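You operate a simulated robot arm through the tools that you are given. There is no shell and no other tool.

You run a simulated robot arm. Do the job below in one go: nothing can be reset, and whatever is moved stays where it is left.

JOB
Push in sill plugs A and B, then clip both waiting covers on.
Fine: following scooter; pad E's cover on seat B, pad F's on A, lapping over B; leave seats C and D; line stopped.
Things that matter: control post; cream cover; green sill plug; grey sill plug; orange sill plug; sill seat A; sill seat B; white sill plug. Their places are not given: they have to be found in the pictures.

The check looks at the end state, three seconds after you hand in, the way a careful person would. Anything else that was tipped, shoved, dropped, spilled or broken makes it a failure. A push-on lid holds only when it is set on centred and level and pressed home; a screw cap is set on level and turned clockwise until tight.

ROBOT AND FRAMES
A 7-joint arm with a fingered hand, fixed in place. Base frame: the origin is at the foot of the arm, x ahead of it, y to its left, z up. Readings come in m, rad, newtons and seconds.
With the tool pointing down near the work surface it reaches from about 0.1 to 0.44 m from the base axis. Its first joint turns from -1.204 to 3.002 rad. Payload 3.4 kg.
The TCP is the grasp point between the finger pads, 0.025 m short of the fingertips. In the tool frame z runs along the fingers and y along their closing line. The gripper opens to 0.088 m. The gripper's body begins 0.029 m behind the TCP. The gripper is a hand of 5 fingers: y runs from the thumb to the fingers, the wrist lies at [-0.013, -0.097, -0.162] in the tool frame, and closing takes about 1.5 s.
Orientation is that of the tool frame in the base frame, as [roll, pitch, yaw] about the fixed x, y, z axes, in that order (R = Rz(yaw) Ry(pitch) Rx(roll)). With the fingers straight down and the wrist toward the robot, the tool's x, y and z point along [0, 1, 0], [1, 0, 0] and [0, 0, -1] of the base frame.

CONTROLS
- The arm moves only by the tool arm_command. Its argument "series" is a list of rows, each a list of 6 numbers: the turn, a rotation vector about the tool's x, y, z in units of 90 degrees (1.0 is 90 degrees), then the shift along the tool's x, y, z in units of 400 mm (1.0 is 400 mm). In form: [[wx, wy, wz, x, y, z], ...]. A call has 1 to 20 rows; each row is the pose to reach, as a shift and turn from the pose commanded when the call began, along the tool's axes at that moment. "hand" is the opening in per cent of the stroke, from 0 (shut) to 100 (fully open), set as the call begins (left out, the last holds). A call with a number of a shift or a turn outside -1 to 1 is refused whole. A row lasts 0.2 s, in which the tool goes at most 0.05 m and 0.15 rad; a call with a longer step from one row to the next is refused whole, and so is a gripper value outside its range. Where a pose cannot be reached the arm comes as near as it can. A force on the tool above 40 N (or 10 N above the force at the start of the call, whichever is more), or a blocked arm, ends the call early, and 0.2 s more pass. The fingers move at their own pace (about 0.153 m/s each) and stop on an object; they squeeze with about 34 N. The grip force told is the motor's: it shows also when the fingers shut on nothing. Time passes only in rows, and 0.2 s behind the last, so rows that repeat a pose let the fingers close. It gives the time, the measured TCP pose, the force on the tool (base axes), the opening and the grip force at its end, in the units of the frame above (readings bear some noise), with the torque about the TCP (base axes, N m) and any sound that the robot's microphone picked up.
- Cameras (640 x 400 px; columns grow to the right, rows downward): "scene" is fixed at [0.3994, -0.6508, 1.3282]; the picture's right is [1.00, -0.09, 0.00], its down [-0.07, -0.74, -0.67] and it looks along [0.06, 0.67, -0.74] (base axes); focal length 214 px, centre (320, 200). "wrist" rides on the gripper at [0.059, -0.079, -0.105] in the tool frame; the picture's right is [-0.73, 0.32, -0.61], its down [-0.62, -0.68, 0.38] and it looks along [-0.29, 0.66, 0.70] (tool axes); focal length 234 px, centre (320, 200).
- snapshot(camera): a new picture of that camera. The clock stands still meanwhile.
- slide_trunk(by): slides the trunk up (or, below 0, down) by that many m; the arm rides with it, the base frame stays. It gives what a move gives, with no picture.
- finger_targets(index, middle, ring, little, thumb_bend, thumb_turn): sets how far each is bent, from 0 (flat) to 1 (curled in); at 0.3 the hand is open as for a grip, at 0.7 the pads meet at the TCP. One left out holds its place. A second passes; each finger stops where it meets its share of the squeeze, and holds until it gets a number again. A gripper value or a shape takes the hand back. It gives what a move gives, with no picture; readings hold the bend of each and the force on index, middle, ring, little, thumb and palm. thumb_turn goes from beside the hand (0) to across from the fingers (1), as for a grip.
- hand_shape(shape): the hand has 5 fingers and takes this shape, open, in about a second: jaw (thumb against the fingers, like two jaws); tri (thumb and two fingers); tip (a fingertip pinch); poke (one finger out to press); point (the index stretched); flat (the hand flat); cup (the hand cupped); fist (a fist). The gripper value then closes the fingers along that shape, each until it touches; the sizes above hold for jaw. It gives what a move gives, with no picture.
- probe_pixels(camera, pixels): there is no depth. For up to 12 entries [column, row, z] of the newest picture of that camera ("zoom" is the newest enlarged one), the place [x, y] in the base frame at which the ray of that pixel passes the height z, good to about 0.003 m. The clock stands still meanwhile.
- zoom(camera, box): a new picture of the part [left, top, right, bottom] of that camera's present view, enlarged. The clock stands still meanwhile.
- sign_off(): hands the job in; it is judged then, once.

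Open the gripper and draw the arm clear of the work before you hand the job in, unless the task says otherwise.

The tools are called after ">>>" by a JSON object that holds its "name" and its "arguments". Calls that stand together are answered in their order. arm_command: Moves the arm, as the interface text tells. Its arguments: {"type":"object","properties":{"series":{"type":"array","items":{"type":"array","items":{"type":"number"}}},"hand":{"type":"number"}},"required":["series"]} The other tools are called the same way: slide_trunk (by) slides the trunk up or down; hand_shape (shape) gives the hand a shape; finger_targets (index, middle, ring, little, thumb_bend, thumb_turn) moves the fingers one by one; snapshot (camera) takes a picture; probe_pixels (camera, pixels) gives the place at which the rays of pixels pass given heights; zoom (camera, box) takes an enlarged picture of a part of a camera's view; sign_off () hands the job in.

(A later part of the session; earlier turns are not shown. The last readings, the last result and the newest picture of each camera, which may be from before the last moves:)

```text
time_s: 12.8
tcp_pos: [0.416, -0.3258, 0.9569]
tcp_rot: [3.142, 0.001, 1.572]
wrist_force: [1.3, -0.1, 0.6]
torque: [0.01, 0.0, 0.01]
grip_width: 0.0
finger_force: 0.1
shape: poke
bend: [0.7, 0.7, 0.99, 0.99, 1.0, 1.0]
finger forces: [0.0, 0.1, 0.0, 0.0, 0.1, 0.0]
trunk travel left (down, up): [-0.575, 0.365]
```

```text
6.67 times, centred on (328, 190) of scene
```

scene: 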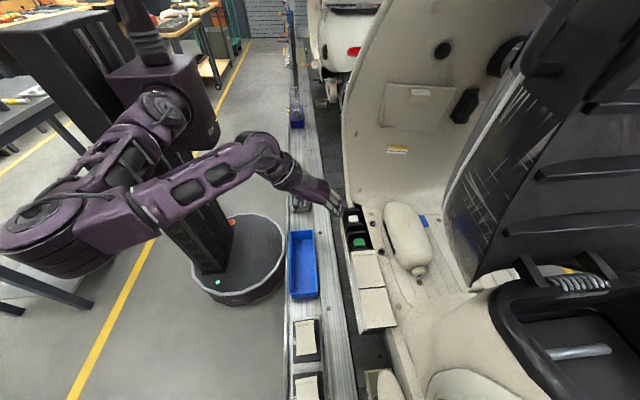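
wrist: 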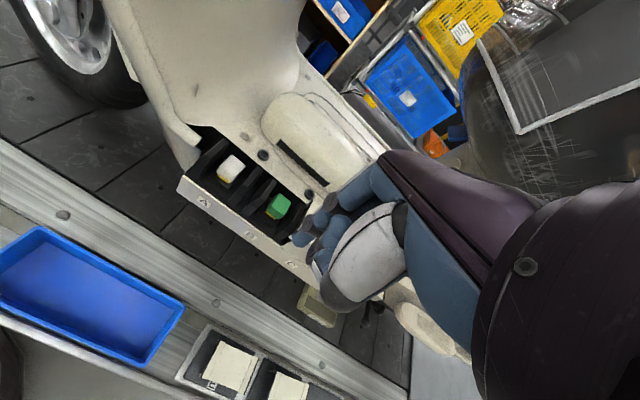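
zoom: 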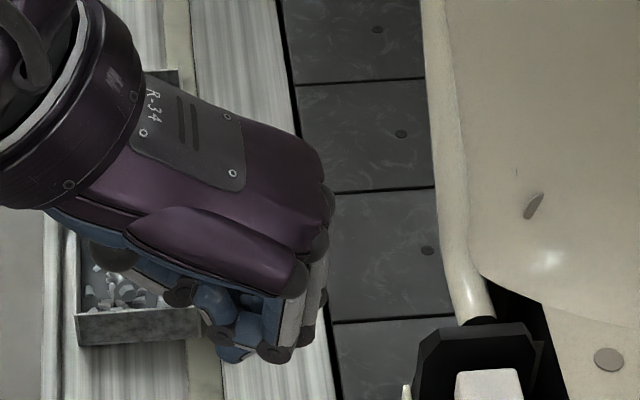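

In the poke shape, index and middle bend to 0.7 with ring and little curled. I'll zoom on the fingertips near wrist (305,235) to find the pressing point.

>>> {"name": "zoom", "arguments": {"camera": "wrist", "box": [270, 160, 430, 320]}}

>>> {"name": "zoom", "arguments": {"camera": "scene", "box": [290, 180, 354, 220]}}

```text
2.50 times, centred on (350, 240) of wrist
```

zoom: 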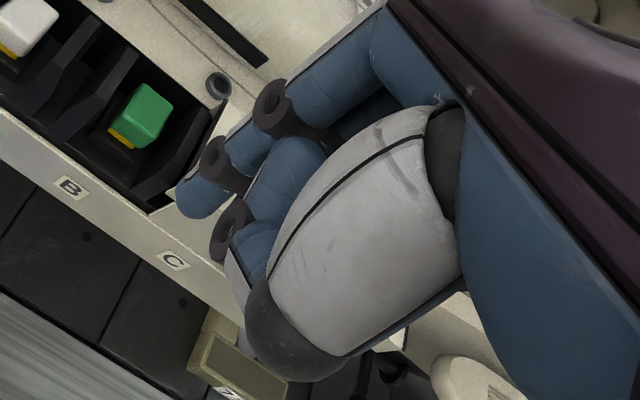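

```text
10.00 times, centred on (322, 200) of scene
```

zoom: 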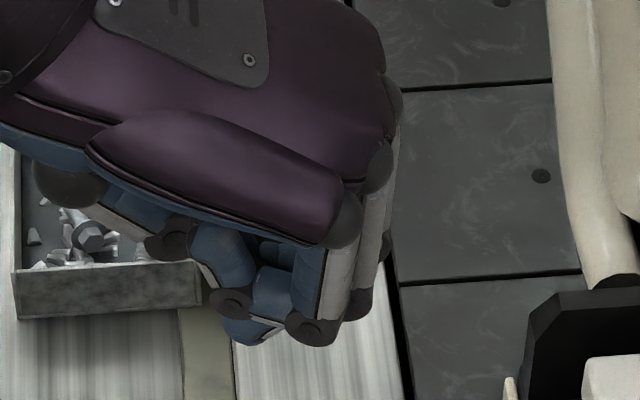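

The picture doesn't show clearly which tips are out. I'll curl every finger except the index and compare the views to find the index tip.

>>> {"name": "finger_targets", "arguments": {"index": 0.7, "middle": 1.0, "ring": 1.0, "little": 1.0}}

>>> {"name": "zoom", "arguments": {"camera": "wrist", "box": [270, 160, 398, 288]}}

>>> {"name": "zoom", "arguments": {"camera": "scene", "box": [290, 180, 354, 220]}}

```text
time_s: 13.8
tcp_pos: [0.4161, -0.3261, 0.9568]
tcp_rot: [3.14, -0.001, 1.569]
wrist_force: [0.2, -0.6, -0.1]
torque: [-0.02, 0.04, 0.05]
grip_width: 0.0238
finger_force: 0.0
shape: fingers
bend: [0.7, 1.0, 1.0, 1.0, 1.0, 1.0]
finger forces: [0.0, 0.0, 0.0, 0.0, 0.0, 0.0]
trunk travel left (down, up): [-0.575, 0.365]
```

```text
3.12 times, centred on (334, 224) of wrist
```

zoom: 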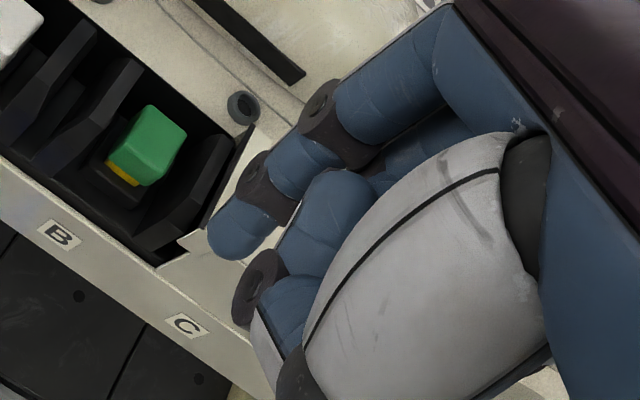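

```text
10.00 times, centred on (322, 200) of scene
```

zoom: 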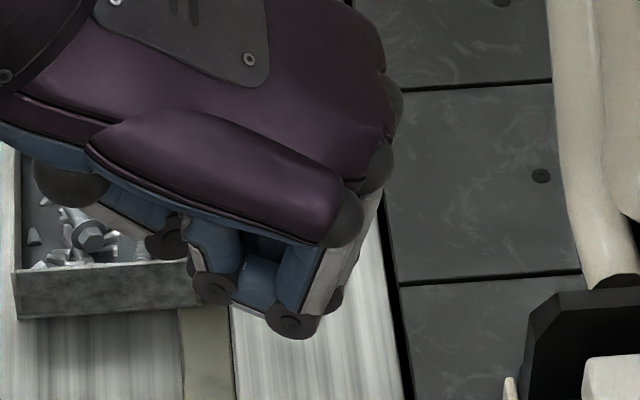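

The index tip sits close to the tool axis, about 7 mm toward tool +x and 20–25 mm past the TCP. Plug A's top centre is about (0.543, −0.246, 0.782), so I'll move the tip above it and stop a few centimetres high to check.

>>> {"name": "arm_command", "arguments": {"series": [[0, 0, 0, 0.04, 0.08, 0.0], [0, 0, 0, 0.08, 0.16, 0.0], [0, 0, 0, 0.13, 0.24, 0.02], [0, 0, 0, 0.1825, 0.3175, 0.06], [0, 0, 0, 0.1825, 0.3175, 0.14], [0, 0, 0, 0.1825, 0.3175, 0.22], [0, 0, 0, 0.1825, 0.3175, 0.22]]}}

>>> {"name": "snapshot", "arguments": {"camera": "wrist"}}

>>> {"name": "zoom", "arguments": {"camera": "scene", "box": [310, 180, 406, 240]}}

```text
time_s: 15.4
tcp_pos: [0.5418, -0.2522, 0.871]
tcp_rot: [3.142, 0.0, 1.572]
wrist_force: [0.2, 0.0, -0.1]
torque: [0.02, -0.01, -0.01]
grip_width: 0.0235
finger_force: 0.0
shape: fingers
bend: [0.7, 1.0, 1.0, 1.0, 1.0, 1.0]
finger forces: [0.0, 0.1, 0.0, 0.1, 0.1, 0.0]
trunk travel left (down, up): [-0.575, 0.365]
```

```text
taken
```

wrist: 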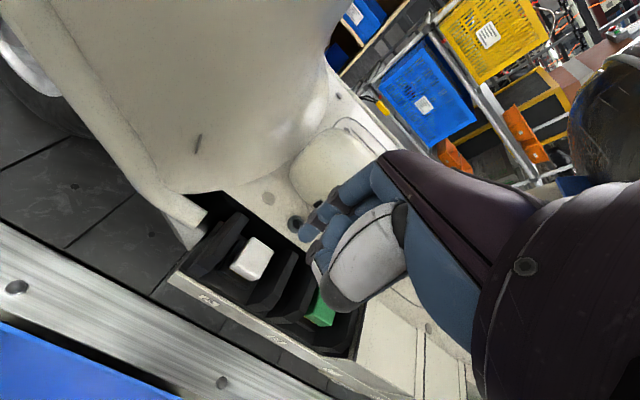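

```text
6.67 times, centred on (358, 210) of scene
```

zoom: 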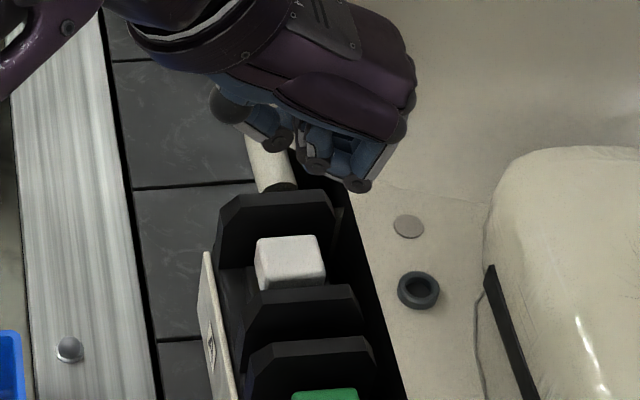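

The plug is at wrist (252,258) and the tip near (303,235). I'll zoom on both to check the alignment before descending.

>>> {"name": "zoom", "arguments": {"camera": "wrist", "box": [210, 200, 338, 328]}}

>>> {"name": "probe_pixels", "arguments": {"camera": "wrist", "pixels": [[252, 256, 0.782], [252, 256, 0.776], [320, 310, 0.782], [320, 310, 0.776]]}}

```text
3.12 times, centred on (274, 264) of wrist
```

zoom: 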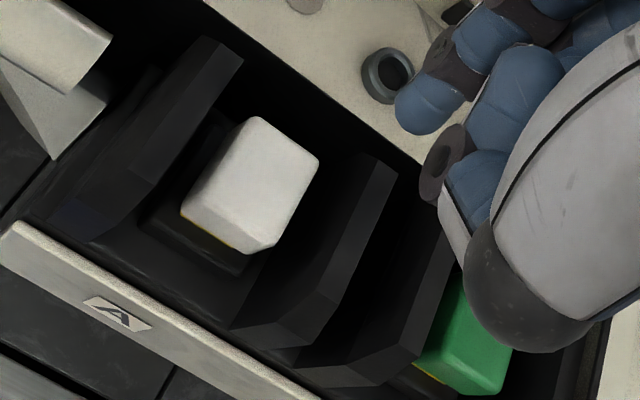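

```text
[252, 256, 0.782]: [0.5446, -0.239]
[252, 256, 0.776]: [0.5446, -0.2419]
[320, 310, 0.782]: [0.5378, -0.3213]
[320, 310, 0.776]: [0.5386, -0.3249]
```

The tip lines up with plug A to within about 3 mm. I'll descend quickly to just above the plug, then press slowly.

>>> {"name": "arm_command", "arguments": {"series": [[0, 0, 0, 0, 0.003, 0.05], [0, 0, 0, 0, 0.003, 0.1], [0, 0, 0, 0, 0.003, 0.135], [0, 0, 0, 0, 0.003, 0.15], [0, 0, 0, 0, 0.003, 0.16], [0, 0, 0, 0, 0.003, 0.17], [0, 0, 0, 0, 0.003, 0.18]]}}

>>> {"name": "zoom", "arguments": {"camera": "wrist", "box": [230, 180, 358, 308]}}

>>> {"name": "zoom", "arguments": {"camera": "scene", "box": [326, 190, 390, 230]}}

```text
time_s: 17.0
tcp_pos: [0.5443, -0.252, 0.7984]
tcp_rot: [-3.142, -0.002, 1.572]
wrist_force: [0.0, -0.4, 4.2]
torque: [0.03, -0.07, -0.01]
grip_width: 0.0234
finger_force: 2.5
shape: fingers
bend: [0.7, 1.0, 1.0, 1.0, 1.0, 1.0]
finger forces: [4.8, 0.1, 0.1, 0.1, 0.1, 0.0]
trunk travel left (down, up): [-0.575, 0.365]
```

```text
3.12 times, centred on (294, 244) of wrist
```

zoom: 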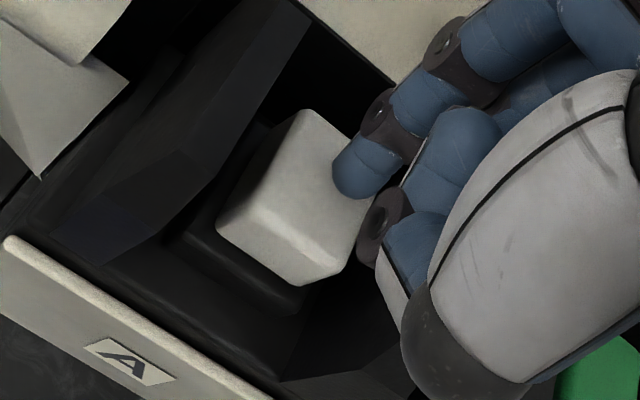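

```text
10.00 times, centred on (358, 210) of scene
```

zoom: 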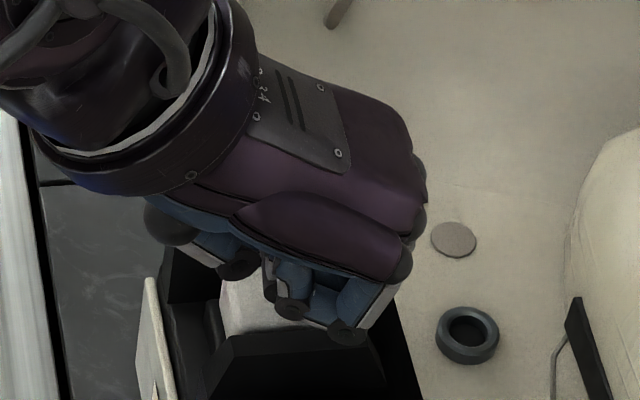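

Contact at TCP z≈0.798 with 4–5 N on the index, but in the zoom the tip (360,180) presses toward the plug's +x/−y corner. I'll lift a little, shift 5 mm toward −x and 6 mm toward +y, and press again.

>>> {"name": "arm_command", "arguments": {"series": [[0, 0, 0, 0, 0, -0.03], [0, 0, 0, 0.015, -0.0125, -0.03], [0, 0, 0, 0.015, -0.0125, -0.01], [0, 0, 0, 0.015, -0.0125, 0.0], [0, 0, 0, 0.015, -0.0125, 0.005], [0, 0, 0, 0.015, -0.0125, 0.01], [0, 0, 0, 0.015, -0.0125, 0.015], [0, 0, 0, 0.015, -0.0125, 0.02]]}}

>>> {"name": "zoom", "arguments": {"camera": "wrist", "box": [230, 180, 358, 308]}}

```text
time_s: 18.8
tcp_pos: [0.5385, -0.2466, 0.7967]
tcp_rot: [3.13, -0.002, 1.569]
wrist_force: [7.6, -4.3, 29.6]
torque: [0.14, -0.42, -0.09]
grip_width: 0.0233
finger_force: 15.0
shape: fingers
bend: [0.71, 1.0, 1.0, 1.0, 1.0, 1.0]
finger forces: [29.8, 0.1, 0.0, 0.0, 0.0, 0.0]
trunk travel left (down, up): [-0.575, 0.365]
```

```text
3.12 times, centred on (294, 244) of wrist
```

zoom: 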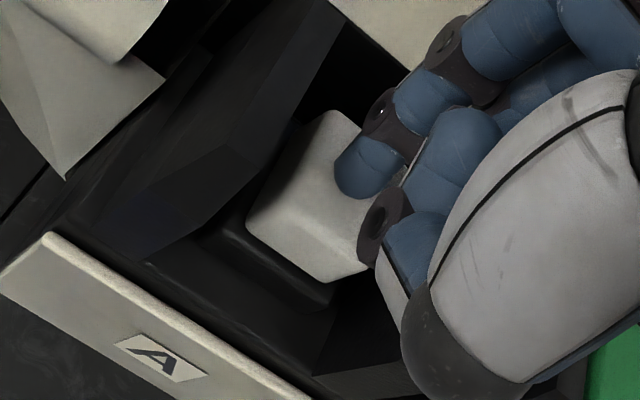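

The tip is now near the plug's centre with about 30 N, and no click yet. I'll press a little further in small steps.

>>> {"name": "arm_command", "arguments": {"series": [[0, 0, 0, 0, 0, 0.003], [0, 0, 0, 0, 0, 0.006], [0, 0, 0, 0, 0, 0.009], [0, 0, 0, 0, 0, 0.012], [0, 0, 0, 0, 0, 0.015]]}}

>>> {"name": "zoom", "arguments": {"camera": "wrist", "box": [230, 180, 358, 308]}}

```text
time_s: 19.5
tcp_pos: [0.5429, -0.2465, 0.7954]
tcp_rot: [3.122, -0.002, 1.569]
wrist_force: [1.5, 0.4, 13.3]
torque: [0.08, -0.07, 0.02]
grip_width: 0.0215
finger_force: 6.9
shape: fingers
bend: [0.71, 1.0, 1.0, 1.0, 1.0, 1.0]
finger forces: [13.1, 0.0, 0.0, 0.0, 0.1, 0.0]
trunk travel left (down, up): [-0.575, 0.365]
stopped in row 3: the force on the tool passed its limit at 42 N (the readings are from after the stop); the commanded pose is now the measured one
```

```text
3.12 times, centred on (294, 244) of wrist
```

zoom: 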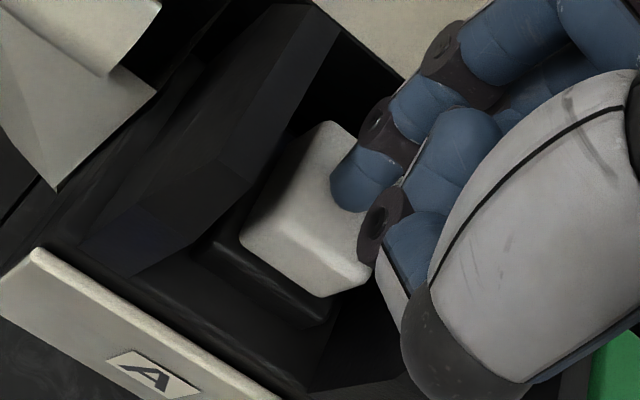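

It stopped at 42 N with no sound reported. I'll lift off and look at whether the yellow band on plug A is still showing.

>>> {"name": "arm_command", "arguments": {"series": [[0, 0, 0, 0, 0, -0.04], [0, 0, 0, 0, 0, -0.12], [0, 0, 0, 0, 0, -0.2], [0, 0, 0, 0, 0, -0.25]]}}

>>> {"name": "zoom", "arguments": {"camera": "wrist", "box": [200, 190, 360, 350]}}

>>> {"name": "zoom", "arguments": {"camera": "scene", "box": [330, 190, 394, 230]}}

```text
time_s: 20.5
tcp_pos: [0.5403, -0.248, 0.8934]
tcp_rot: [3.13, -0.003, 1.57]
wrist_force: [0.2, -0.4, 0.5]
torque: [0.02, -0.01, -0.01]
grip_width: 0.0239
finger_force: 0.0
shape: fingers
bend: [0.7, 1.0, 1.0, 1.0, 1.0, 1.0]
finger forces: [0.0, 0.0, 0.0, 0.0, 0.0, 0.1]
trunk travel left (down, up): [-0.575, 0.365]
```

```text
2.50 times, centred on (280, 270) of wrist
```

zoom: 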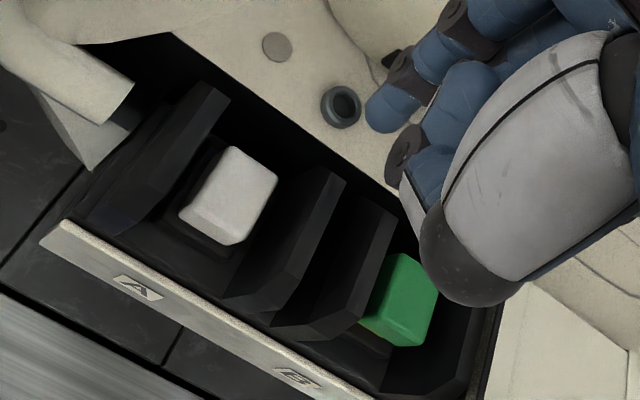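

```text
10.00 times, centred on (362, 210) of scene
```

zoom: 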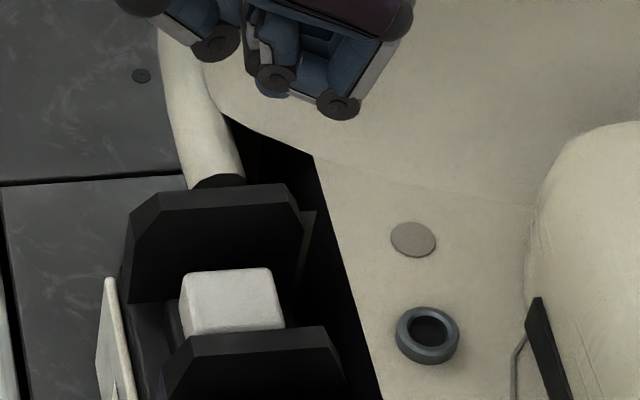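

Plug A's top moved down about 6 mm and its yellow band is gone from view, while green B still shows yellow. I'll move over plug B and press in the same way.

>>> {"name": "arm_command", "arguments": {"series": [[0.004, 0, 0, -0.1, 0, 0], [0.007, 0, 0, -0.215, 0.0, 0], [0.007, 0, 0, -0.215, 0.0, 0.1], [0.007, 0, 0, -0.215, 0.0, 0.17], [0.007, 0, 0, -0.215, 0.0, 0.17]]}}

>>> {"name": "zoom", "arguments": {"camera": "wrist", "box": [230, 180, 358, 308]}}

>>> {"name": "zoom", "arguments": {"camera": "scene", "box": [326, 205, 390, 245]}}

```text
time_s: 21.7
tcp_pos: [0.5438, -0.3327, 0.8242]
tcp_rot: [3.14, 0.0, 1.568]
wrist_force: [0.3, 0.3, 0.7]
torque: [-0.04, 0.01, 0.01]
grip_width: 0.024
finger_force: 0.2
shape: fingers
bend: [0.7, 1.0, 1.0, 1.0, 1.0, 1.0]
finger forces: [0.1, 0.1, 0.1, 0.0, 0.1, 0.0]
trunk travel left (down, up): [-0.575, 0.365]
```

```text
3.12 times, centred on (294, 244) of wrist
```

zoom: 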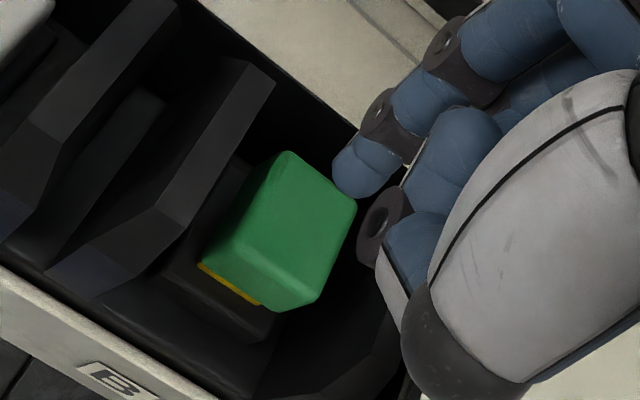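

```text
10.00 times, centred on (358, 225) of scene
```

zoom: 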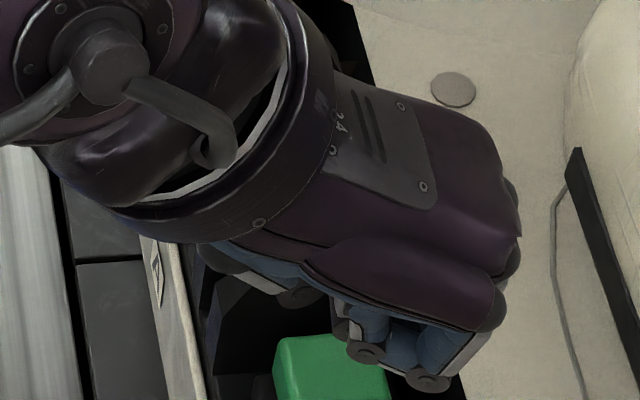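

The tip lines up well with the green plug. I'll descend and press in small steps up to the force limit.

>>> {"name": "arm_command", "arguments": {"series": [[0, 0, 0, 0, 0, 0.03], [0, 0, 0, 0, 0, 0.05], [0, 0, 0, 0, 0, 0.06], [0, 0, 0, 0, 0, 0.067], [0, 0, 0, 0, 0, 0.073], [0, 0, 0, 0, 0, 0.078], [0, 0, 0, 0, 0, 0.083], [0, 0, 0, 0, 0, 0.088], [0, 0, 0, 0, 0, 0.093], [0, 0, 0, 0, 0, 0.098], [0, 0, 0, 0, 0, 0.103]]}}

>>> {"name": "zoom", "arguments": {"camera": "wrist", "box": [230, 180, 358, 308]}}

```text
time_s: 23.7
tcp_pos: [0.5442, -0.3332, 0.7968]
tcp_rot: [3.119, -0.004, 1.567]
wrist_force: [2.1, 1.3, 12.7]
torque: [0.14, -0.04, -0.05]
grip_width: 0.0217
finger_force: 7.1
shape: fingers
bend: [0.71, 1.0, 1.0, 1.0, 1.0, 1.0]
finger forces: [13.2, 0.1, 0.1, 0.0, 0.0, 0.1]
trunk travel left (down, up): [-0.575, 0.365]
stopped in row 10: the force on the tool passed its limit at 41 N (the readings are from after the stop); the commanded pose is now the measured one
```

```text
3.12 times, centred on (294, 244) of wrist
```

zoom: 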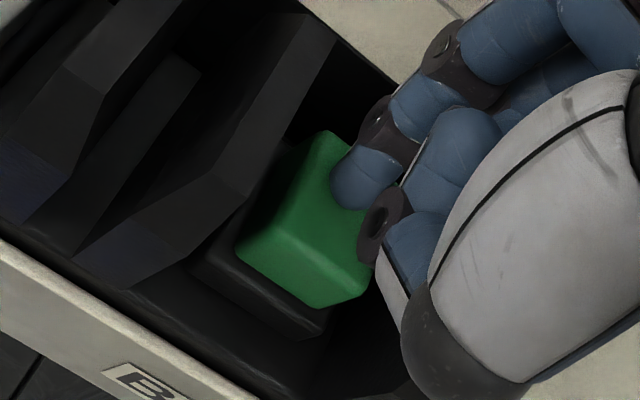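

Plug B took 41 N too and its yellow band is no longer visible. I'll lift off and back away to the earlier viewpoint to compare both plugs.

>>> {"name": "arm_command", "arguments": {"series": [[0, 0, 0, 0, 0, -0.05], [0, 0, 0, 0, 0, -0.15], [0, 0, 0, 0, -0.05, -0.24], [0, 0, 0, 0, -0.13, -0.32], [0, 0, 0, 0.01, -0.22, -0.38], [0, 0, 0, 0.02, -0.31, -0.4]]}}

>>> {"name": "zoom", "arguments": {"camera": "wrist", "box": [180, 120, 308, 220]}}

>>> {"name": "zoom", "arguments": {"camera": "scene", "box": [336, 196, 400, 260]}}

```text
time_s: 25.1
tcp_pos: [0.4143, -0.3245, 0.9519]
tcp_rot: [3.127, -0.001, 1.568]
wrist_force: [0.4, 0.1, 0.4]
torque: [-0.03, -0.02, -0.01]
grip_width: 0.024
finger_force: 0.0
shape: fingers
bend: [0.7, 1.0, 1.0, 1.0, 1.0, 1.0]
finger forces: [0.0, 0.0, 0.0, 0.1, 0.0, 0.0]
trunk travel left (down, up): [-0.575, 0.365]
```

```text
4.00 times, centred on (244, 170) of wrist
```

zoom: 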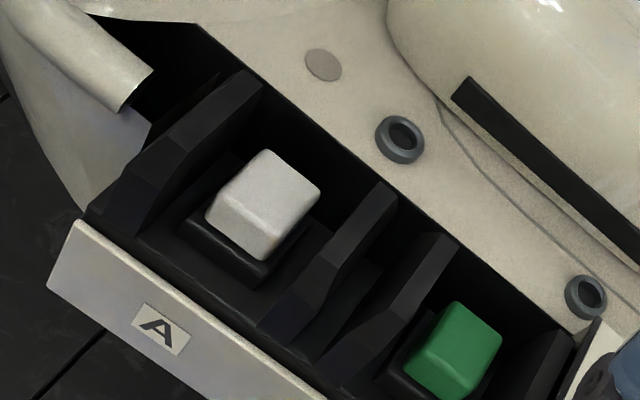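

```text
6.25 times, centred on (368, 228) of scene
```

zoom: 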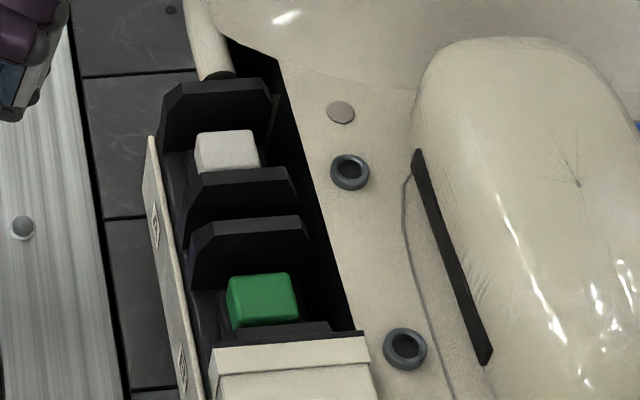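

Both plugs now sit home on their pedestals with no yellow showing. Next is the cover on pad E, so I'll open the hand to the jaw shape and bring it over the pad side.

>>> {"name": "hand_shape", "arguments": {"shape": "jaw"}}

>>> {"name": "arm_command", "arguments": {"series": [[0.005, 0, 0, -0.05, -0.02, 0.06], [0.009, 0, 0, -0.1, -0.05, 0.13], [0.009, 0, 0, -0.17, -0.08, 0.2], [0.009, 0, 0, -0.24, -0.1, 0.27], [0.009, 0, 0, -0.31, -0.12, 0.34], [0.009, 0, 0, -0.38, -0.13, 0.41], [0.009, 0, 0, -0.44, -0.135, 0.48], [0.009, 0, 0, -0.44, -0.135, 0.55]], "hand": 100}}

>>> {"name": "snapshot", "arguments": {"camera": "wrist"}}

>>> {"name": "snapshot", "arguments": {"camera": "scene"}}

```text
time_s: 26.0
tcp_pos: [0.4157, -0.3249, 0.95]
tcp_rot: [3.126, -0.002, 1.566]
wrist_force: [0.2, -0.2, 0.5]
torque: [0.01, 0.02, 0.0]
grip_width: 0.0877
finger_force: 0.1
shape: jaw
bend: [0.3, 0.3, 0.3, 0.3, 0.3, 0.98]
finger forces: [0.1, 0.0, 0.0, 0.0, 0.0, 0.0]
trunk travel left (down, up): [-0.575, 0.365]
```

```text
time_s: 27.8
tcp_pos: [0.3669, -0.5032, 0.7304]
tcp_rot: [3.141, -0.001, 1.568]
wrist_force: [-1.1, -0.7, -0.5]
torque: [-0.03, -0.01, -0.03]
grip_width: 0.088
finger_force: 0.1
shape: jaw
bend: [0.3, 0.3, 0.3, 0.3, 0.3, 0.98]
finger forces: [0.0, 0.0, 0.0, 0.1, 0.1, 0.1]
trunk travel left (down, up): [-0.575, 0.365]
```

```text
taken
```

wrist: 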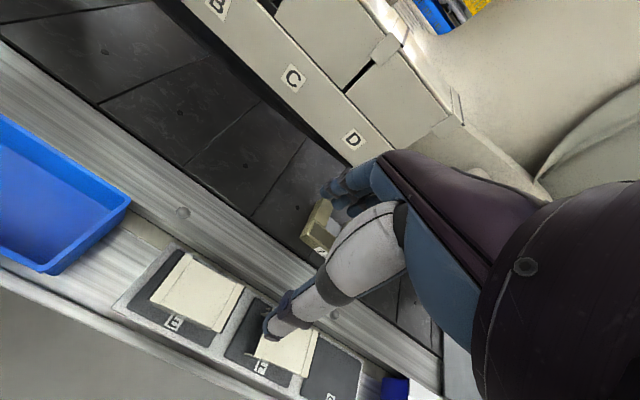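

```text
taken
```

scene: 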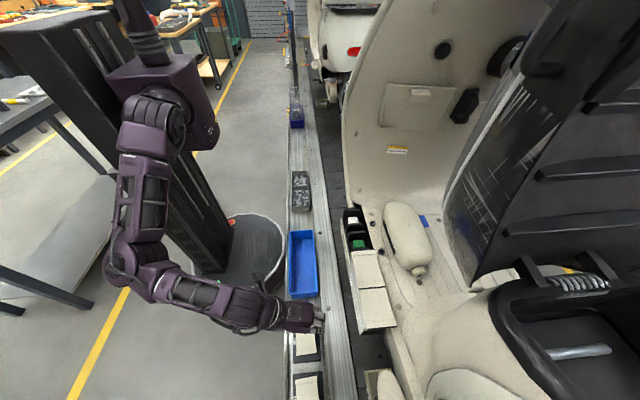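

The hand is above pad E at about z=0.73. I'll zoom on E and F from here and measure the cover corners.

>>> {"name": "zoom", "arguments": {"camera": "wrist", "box": [110, 235, 270, 335]}}

>>> {"name": "zoom", "arguments": {"camera": "wrist", "box": [220, 280, 380, 380]}}

>>> {"name": "zoom", "arguments": {"camera": "scene", "box": [280, 310, 344, 400]}}

```text
4.00 times, centred on (190, 285) of wrist
```

zoom: 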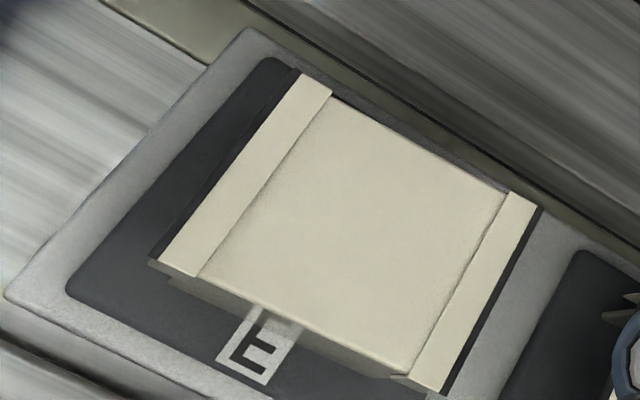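

```text
4.00 times, centred on (300, 330) of wrist
```

zoom: 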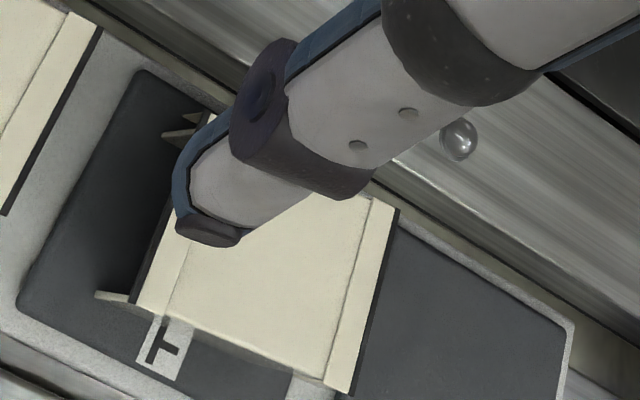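

```text
4.44 times, centred on (312, 355) of scene
```

zoom: 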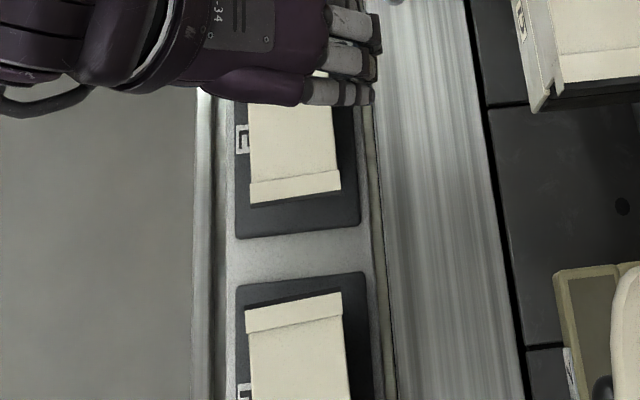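

The skirts are only on the ±x sides and the ends are open, which matches the rib profile. I'll probe E's top corners from the wrist picture at z=0.462 and F's from the scene view.

>>> {"name": "probe_pixels", "arguments": {"camera": "wrist", "pixels": [[185.5, 253, 0.462], [150, 300, 0.462], [244.25, 286.25, 0.462], [220, 332.5, 0.462], [263.5, 285, 0.462]]}}

>>> {"name": "probe_pixels", "arguments": {"camera": "zoom", "pixels": [[252, 204, 0.462], [341, 192, 0.462], [246, 310, 0.462], [341, 294, 0.462], [237, 238, 0.4], [360, 225, 0.4]]}}

```text
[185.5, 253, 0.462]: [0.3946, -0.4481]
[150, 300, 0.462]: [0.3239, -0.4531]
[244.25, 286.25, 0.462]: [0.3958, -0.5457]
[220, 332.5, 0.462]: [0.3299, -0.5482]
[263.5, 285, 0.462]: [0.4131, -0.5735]
```

```text
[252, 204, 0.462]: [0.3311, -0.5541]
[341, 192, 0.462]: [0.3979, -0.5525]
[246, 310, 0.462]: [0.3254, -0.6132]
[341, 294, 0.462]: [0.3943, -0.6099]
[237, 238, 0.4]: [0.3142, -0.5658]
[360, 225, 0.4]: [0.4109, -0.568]
```

E's top is about 0.07 × 0.097, centred near (0.361, −0.501) and turned about +2° in yaw. I'll line the hand up over it with that yaw, then slide the trunk down so the fingertips stop just above the cover.

>>> {"name": "arm_command", "arguments": {"series": [[0, 0, -0.012, 0.003, -0.007, 0], [0, 0, -0.022, 0.0055, -0.015, 0], [0, 0, -0.022, 0.0055, -0.015, 0]], "hand": 100}}

>>> {"name": "slide_trunk", "arguments": {"by": -0.2}}

>>> {"name": "snapshot", "arguments": {"camera": "wrist"}}

>>> {"name": "snapshot", "arguments": {"camera": "scene"}}

```text
time_s: 28.6
tcp_pos: [0.3606, -0.4992, 0.7298]
tcp_rot: [3.139, -0.002, 1.602]
wrist_force: [0.2, 0.2, -0.5]
torque: [0.0, -0.01, -0.02]
grip_width: 0.0878
finger_force: 0.1
shape: jaw
bend: [0.3, 0.3, 0.3, 0.3, 0.3, 0.98]
finger forces: [0.0, 0.1, 0.0, 0.0, 0.0, 0.0]
trunk travel left (down, up): [-0.575, 0.365]
```

```text
time_s: 30.8
tcp_pos: [0.3597, -0.4993, 0.5311]
tcp_rot: [-3.141, -0.001, 1.602]
wrist_force: [0.3, -0.1, -0.6]
torque: [-0.01, -0.02, -0.01]
grip_width: 0.0877
finger_force: 0.0
shape: jaw
bend: [0.3, 0.3, 0.3, 0.3, 0.3, 0.98]
finger forces: [0.0, 0.1, 0.1, 0.0, 0.1, 0.0]
trunk travel left (down, up): [-0.375, 0.565]
```

```text
taken
```

wrist: 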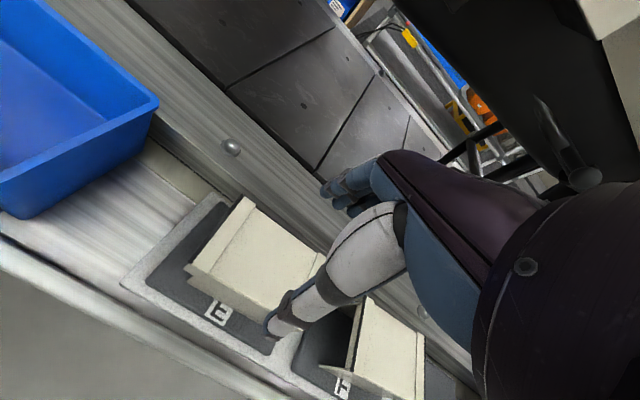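

```text
taken
```

scene: 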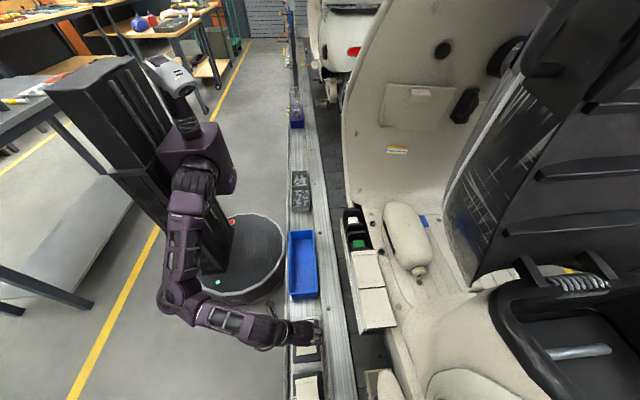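

E's cover is at wrist (190–325, 195–310). I'll zoom and probe its edges once more from this closer view to confirm the alignment before lowering.

>>> {"name": "zoom", "arguments": {"camera": "wrist", "box": [170, 180, 330, 340]}}

>>> {"name": "probe_pixels", "arguments": {"camera": "zoom", "pixels": [[245, 240, 0.46]]}}

```text
2.50 times, centred on (250, 260) of wrist
```

zoom: 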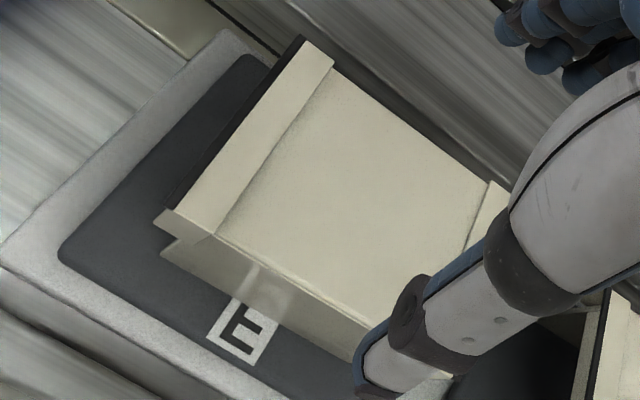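

```text
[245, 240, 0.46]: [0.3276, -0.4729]
```

I'll probe the corner points of that zoom at the cover-top height and two heights around it.

>>> {"name": "probe_pixels", "arguments": {"camera": "zoom", "pixels": [[310, 42, 0.46], [174, 208, 0.46], [335, 66, 0.46], [212, 235, 0.46], [488, 182, 0.46], [372, 326, 0.46], [310, 42, 0.45], [174, 208, 0.45], [488, 182, 0.45], [372, 326, 0.45]]}}

```text
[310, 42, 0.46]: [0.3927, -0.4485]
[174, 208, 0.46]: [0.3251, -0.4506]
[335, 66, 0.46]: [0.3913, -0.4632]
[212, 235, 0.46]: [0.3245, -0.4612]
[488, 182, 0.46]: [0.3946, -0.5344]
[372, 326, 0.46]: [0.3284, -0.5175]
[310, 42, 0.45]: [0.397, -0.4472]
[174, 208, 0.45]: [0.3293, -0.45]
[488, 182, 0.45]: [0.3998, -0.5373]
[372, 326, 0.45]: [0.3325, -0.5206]
```

The cover centre comes out at (0.360, −0.498), and the TCP is within 2 mm of it. I'll lower the open hand around the cover until the TCP is level with its top.

>>> {"name": "arm_command", "arguments": {"series": [[0, 0, 0, 0.003, 0, 0.06], [0, 0, 0, 0.003, 0, 0.11], [0, 0, 0, 0.003, 0, 0.15], [0, 0, 0, 0.003, 0, 0.176], [0, 0, 0, 0.003, 0, 0.176]], "hand": 100}}

>>> {"name": "snapshot", "arguments": {"camera": "wrist"}}

>>> {"name": "zoom", "arguments": {"camera": "scene", "box": [270, 300, 350, 350]}}

```text
time_s: 32.0
tcp_pos: [0.3612, -0.498, 0.4591]
tcp_rot: [-3.141, -0.001, 1.601]
wrist_force: [-0.8, 0.6, -0.4]
torque: [0.02, 0.0, 0.0]
grip_width: 0.0879
finger_force: 0.0
shape: jaw
bend: [0.3, 0.3, 0.3, 0.3, 0.3, 0.98]
finger forces: [0.0, 0.0, 0.1, 0.0, 0.1, 0.0]
trunk travel left (down, up): [-0.375, 0.565]
```

```text
taken
```

wrist: 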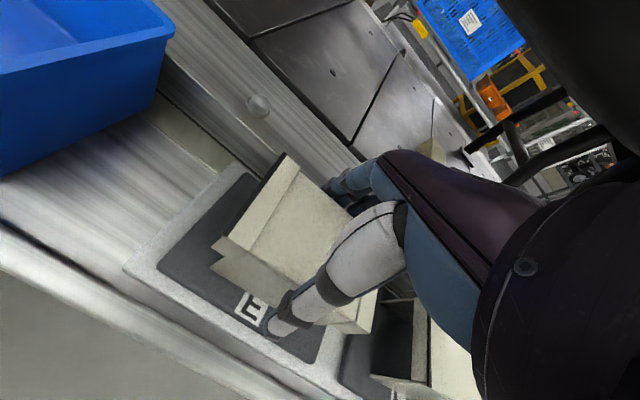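

```text
8.00 times, centred on (310, 325) of scene
```

zoom: 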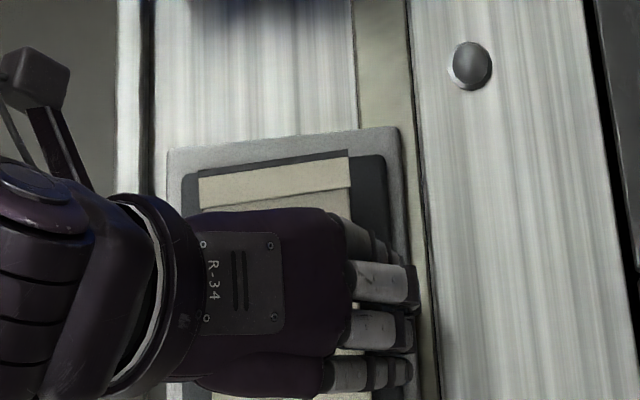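

The hand straddles E's cover with clearance on both sides. I'll close only the index, middle and thumb, which oppose each other about the TCP, so the grip doesn't twist the cover.

>>> {"name": "finger_targets", "arguments": {"index": 0.7, "middle": 0.7, "ring": 0.3, "little": 0.3, "thumb_bend": 0.7, "thumb_turn": 0.98}}

>>> {"name": "snapshot", "arguments": {"camera": "wrist"}}

```text
time_s: 33.0
tcp_pos: [0.361, -0.499, 0.4612]
tcp_rot: [3.138, -0.002, 1.602]
wrist_force: [2.0, 0.5, 4.6]
torque: [-0.01, -0.28, -0.01]
grip_width: 0.061
finger_force: 22.0
shape: fingers
bend: [0.46, 0.51, 0.3, 0.3, 0.41, 0.98]
finger forces: [12.2, 10.5, 0.0, 0.0, 20.4, 0.0]
trunk travel left (down, up): [-0.375, 0.565]
```

```text
taken
```

wrist: 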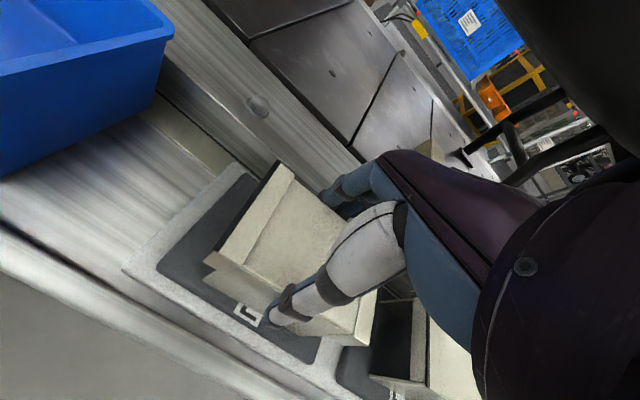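

The grip holds with index 12 N, middle 10.5 N and thumb 20 N, and the cover slid a few mm toward −x. I'll check its yaw and offset in the hand by probing its corners.

>>> {"name": "zoom", "arguments": {"camera": "wrist", "box": [190, 140, 390, 360]}}

>>> {"name": "probe_pixels", "arguments": {"camera": "wrist", "pixels": [[279, 161, 0.46], [214, 253, 0.46], [205, 262, 0.46], [295, 172, 0.46], [233, 267, 0.46]]}}

>>> {"name": "zoom", "arguments": {"camera": "scene", "box": [270, 300, 350, 350]}}

```text
1.82 times, centred on (290, 250) of wrist
```

zoom: 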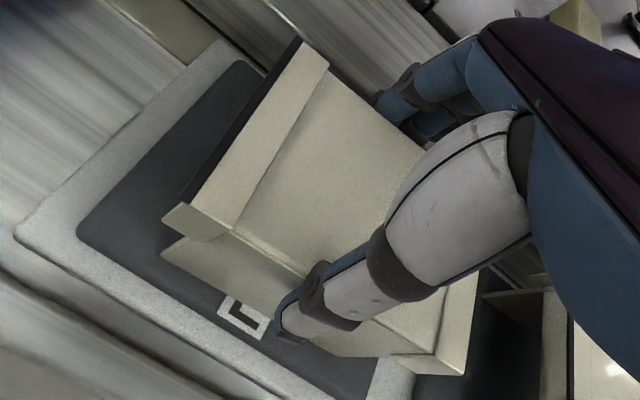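

```text
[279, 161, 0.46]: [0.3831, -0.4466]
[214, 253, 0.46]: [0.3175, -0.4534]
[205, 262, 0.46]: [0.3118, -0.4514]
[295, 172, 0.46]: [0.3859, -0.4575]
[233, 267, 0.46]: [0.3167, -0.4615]
```

```text
8.00 times, centred on (310, 325) of scene
```

zoom: 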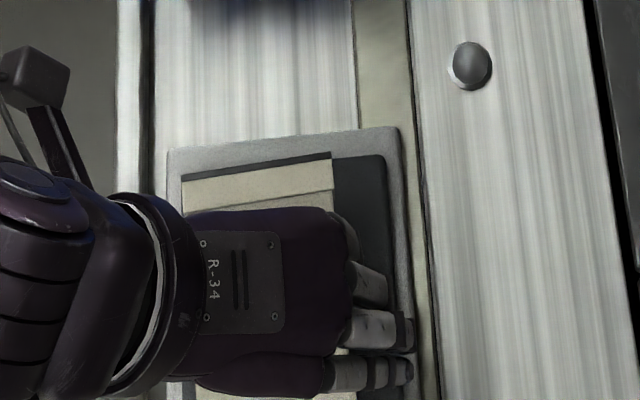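

The cover is about 3° counter-clockwise and its centre about 9 mm toward the thumb, which is fine to carry. I'll lift it slowly straight up and check that it stays level.

>>> {"name": "arm_command", "arguments": {"series": [[0, 0, 0, 0, 0, -0.02], [0, 0, 0, 0, 0, -0.05], [0, 0, 0, 0, 0, -0.09], [0, 0, 0, 0, 0, -0.14], [0, 0, 0, 0, 0, -0.2]]}}

>>> {"name": "snapshot", "arguments": {"camera": "wrist"}}

>>> {"name": "zoom", "arguments": {"camera": "scene", "box": [260, 280, 356, 340]}}

```text
time_s: 34.2
tcp_pos: [0.3596, -0.4977, 0.5408]
tcp_rot: [3.141, -0.002, 1.601]
wrist_force: [0.1, 0.2, -0.7]
torque: [0.01, -0.01, 0.03]
grip_width: 0.0605
finger_force: 21.6
shape: fingers
bend: [0.47, 0.52, 0.3, 0.3, 0.41, 0.98]
finger forces: [11.6, 9.7, 0.1, 0.0, 21.6, 0.0]
trunk travel left (down, up): [-0.375, 0.565]
```

```text
taken
```

wrist: 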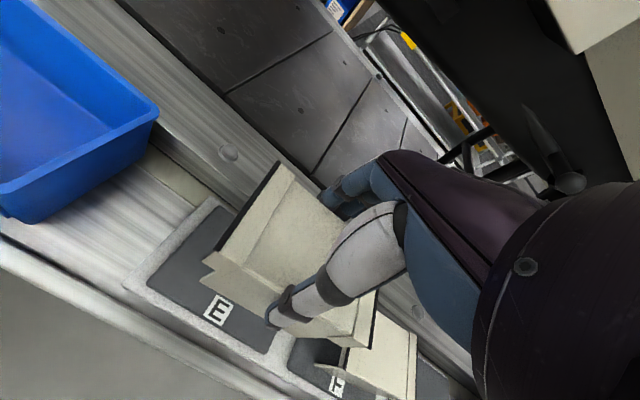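

```text
6.67 times, centred on (308, 310) of scene
```

zoom: 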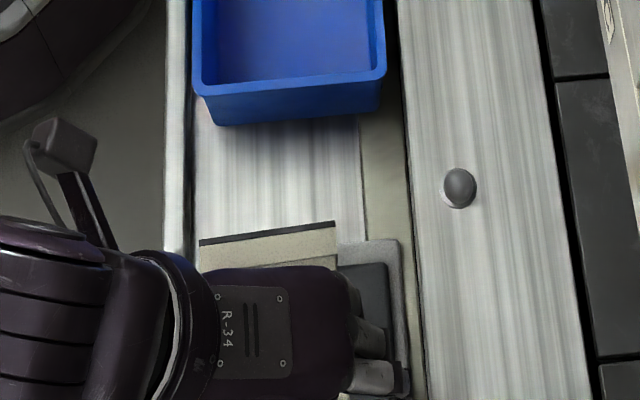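

The cover is held steadily, centred about 1 mm and −10 mm off the TCP in tool x and y, and yawed about 1.5° in the hand. I'll raise the trunk and carry it up above the sill, staying clear at x≈0.41.

>>> {"name": "slide_trunk", "arguments": {"by": 0.2}}

>>> {"name": "arm_command", "arguments": {"series": [[0, 0, 0, 0.0, 0.0, -0.07], [0, 0, 0, 0.0, 0.0, -0.15], [0, 0, 0.01, 0.06, 0.01, -0.22], [0, 0, 0.02, 0.13, 0.02, -0.29], [0, 0, 0.03, 0.2, 0.04, -0.36], [0, 0, 0.035, 0.27, 0.07, -0.42], [0, 0, 0.035, 0.34, 0.1, -0.47], [0, 0, 0.035, 0.41, 0.13, -0.5]]}}

>>> {"name": "snapshot", "arguments": {"camera": "wrist"}}

>>> {"name": "snapshot", "arguments": {"camera": "scene"}}

```text
time_s: 36.4
tcp_pos: [0.3598, -0.4993, 0.7403]
tcp_rot: [-3.141, -0.003, 1.604]
wrist_force: [-0.4, 0.7, -0.5]
torque: [0.02, -0.02, 0.0]
grip_width: 0.0608
finger_force: 21.0
shape: fingers
bend: [0.47, 0.52, 0.3, 0.3, 0.41, 0.98]
finger forces: [11.5, 9.6, 0.0, 0.0, 21.7, 0.0]
trunk travel left (down, up): [-0.575, 0.365]
```

```text
time_s: 38.2
tcp_pos: [0.406, -0.3332, 0.9386]
tcp_rot: [3.141, -0.002, 1.546]
wrist_force: [-0.3, -0.8, -1.4]
torque: [-0.01, -0.01, -0.01]
grip_width: 0.0605
finger_force: 21.4
shape: fingers
bend: [0.47, 0.52, 0.3, 0.3, 0.41, 0.98]
finger forces: [11.4, 9.5, 0.0, 0.0, 21.5, 0.0]
trunk travel left (down, up): [-0.575, 0.365]
```

```text
taken
```

wrist: 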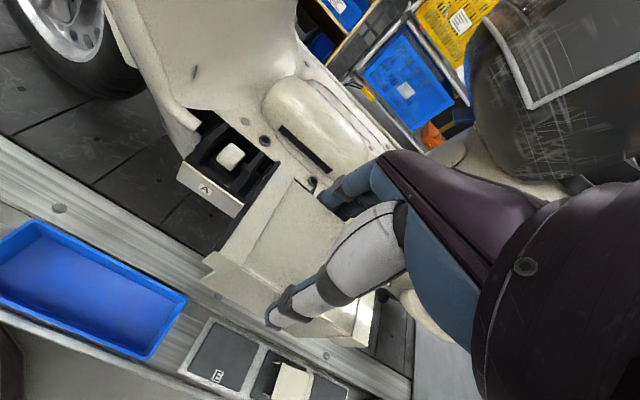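

```text
taken
```

scene: 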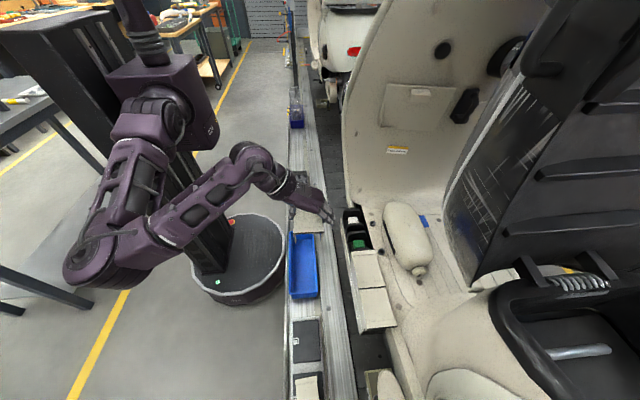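

The cover is up at z≈0.94. I'll look at it from the scene camera for levelness and yaw before taking it over seat B.

>>> {"name": "zoom", "arguments": {"camera": "scene", "box": [270, 160, 398, 240]}}

>>> {"name": "zoom", "arguments": {"camera": "wrist", "box": [190, 150, 390, 350]}}

```text
5.00 times, centred on (334, 200) of scene
```

zoom: 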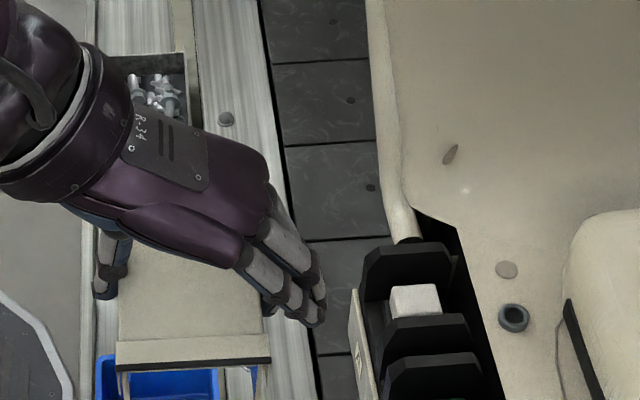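

```text
2.00 times, centred on (290, 250) of wrist
```

zoom: 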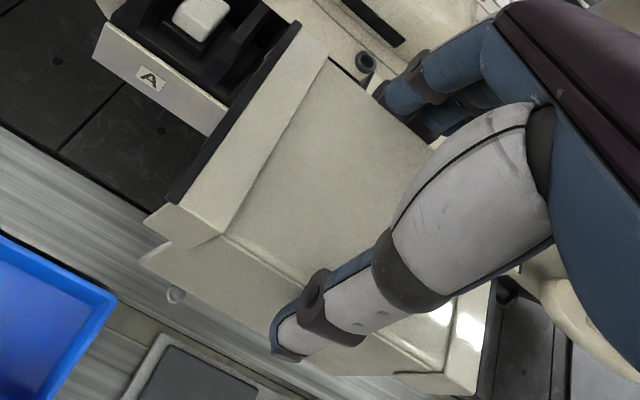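

I'll measure the held cover's two end edges with the probe tool, using both cameras at the cover-top height, to get its centre relative to the TCP.

>>> {"name": "probe_pixels", "arguments": {"camera": "scene", "pixels": [[293.4, 232.8, 0.939], [324, 230.8, 0.939], [293.4, 232.8, 0.93], [324, 230.8, 0.93]]}}

>>> {"name": "probe_pixels", "arguments": {"camera": "zoom", "pixels": [[181, 207, 0.939], [307, 30, 0.939], [181, 207, 0.93], [307, 30, 0.93], [218, 236, 0.939], [329, 60, 0.939], [490, 285, 0.939], [490, 285, 0.93]]}}

>>> {"name": "zoom", "arguments": {"camera": "scene", "box": [285, 200, 333, 240]}}

>>> {"name": "zoom", "arguments": {"camera": "wrist", "box": [310, 270, 390, 360]}}

```text
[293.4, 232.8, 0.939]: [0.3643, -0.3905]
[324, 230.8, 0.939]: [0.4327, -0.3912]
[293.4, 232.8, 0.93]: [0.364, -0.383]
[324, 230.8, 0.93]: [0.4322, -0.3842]
```

```text
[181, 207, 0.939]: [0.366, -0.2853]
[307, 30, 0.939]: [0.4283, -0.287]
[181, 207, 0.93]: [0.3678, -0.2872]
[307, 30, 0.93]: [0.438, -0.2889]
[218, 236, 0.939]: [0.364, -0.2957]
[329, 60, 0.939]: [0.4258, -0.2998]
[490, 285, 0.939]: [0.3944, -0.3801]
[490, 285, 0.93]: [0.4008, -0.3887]
```

```text
10.00 times, centred on (309, 220) of scene
```

zoom: 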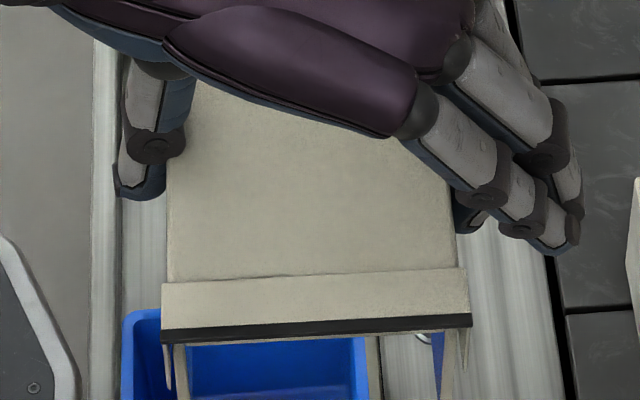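

```text
4.44 times, centred on (350, 315) of wrist
```

zoom: 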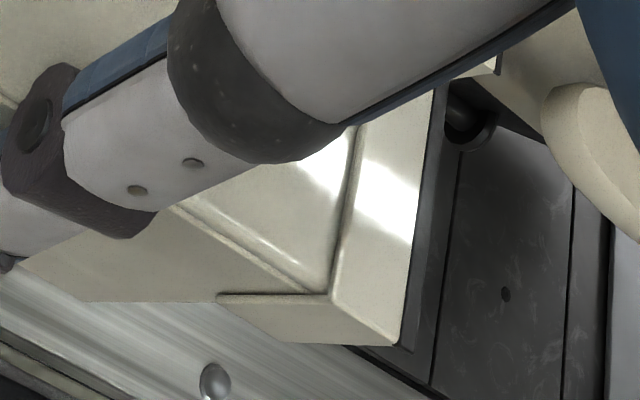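

I can see the −y/−x top corner in both views now: scene (293.3,232.8) and wrist (366.4,347.2). I'll probe it at several heights to fix the cover's true top height.

>>> {"name": "probe_pixels", "arguments": {"camera": "wrist", "pixels": [[366.4, 347.2, 0.945], [366.4, 347.2, 0.94], [366.4, 347.2, 0.935], [366.4, 347.2, 0.93], [366.4, 347.2, 0.925]]}}

>>> {"name": "probe_pixels", "arguments": {"camera": "scene", "pixels": [[293.3, 232.8, 0.945], [293.3, 232.8, 0.94], [293.3, 232.8, 0.935], [293.3, 232.8, 0.93], [293.3, 232.8, 0.925], [324, 231.2, 0.94], [324, 231.2, 0.935], [324, 231.2, 0.93]]}}

```text
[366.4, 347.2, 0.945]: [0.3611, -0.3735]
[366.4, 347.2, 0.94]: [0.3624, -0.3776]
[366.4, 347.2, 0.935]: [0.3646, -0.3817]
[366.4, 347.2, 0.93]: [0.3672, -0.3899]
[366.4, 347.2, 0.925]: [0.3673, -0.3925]
```

```text
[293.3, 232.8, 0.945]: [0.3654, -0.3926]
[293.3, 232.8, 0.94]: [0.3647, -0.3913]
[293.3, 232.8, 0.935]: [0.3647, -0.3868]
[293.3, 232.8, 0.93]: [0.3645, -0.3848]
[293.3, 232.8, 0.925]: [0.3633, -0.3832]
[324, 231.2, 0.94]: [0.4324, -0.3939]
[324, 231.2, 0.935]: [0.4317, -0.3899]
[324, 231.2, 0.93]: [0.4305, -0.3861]
```

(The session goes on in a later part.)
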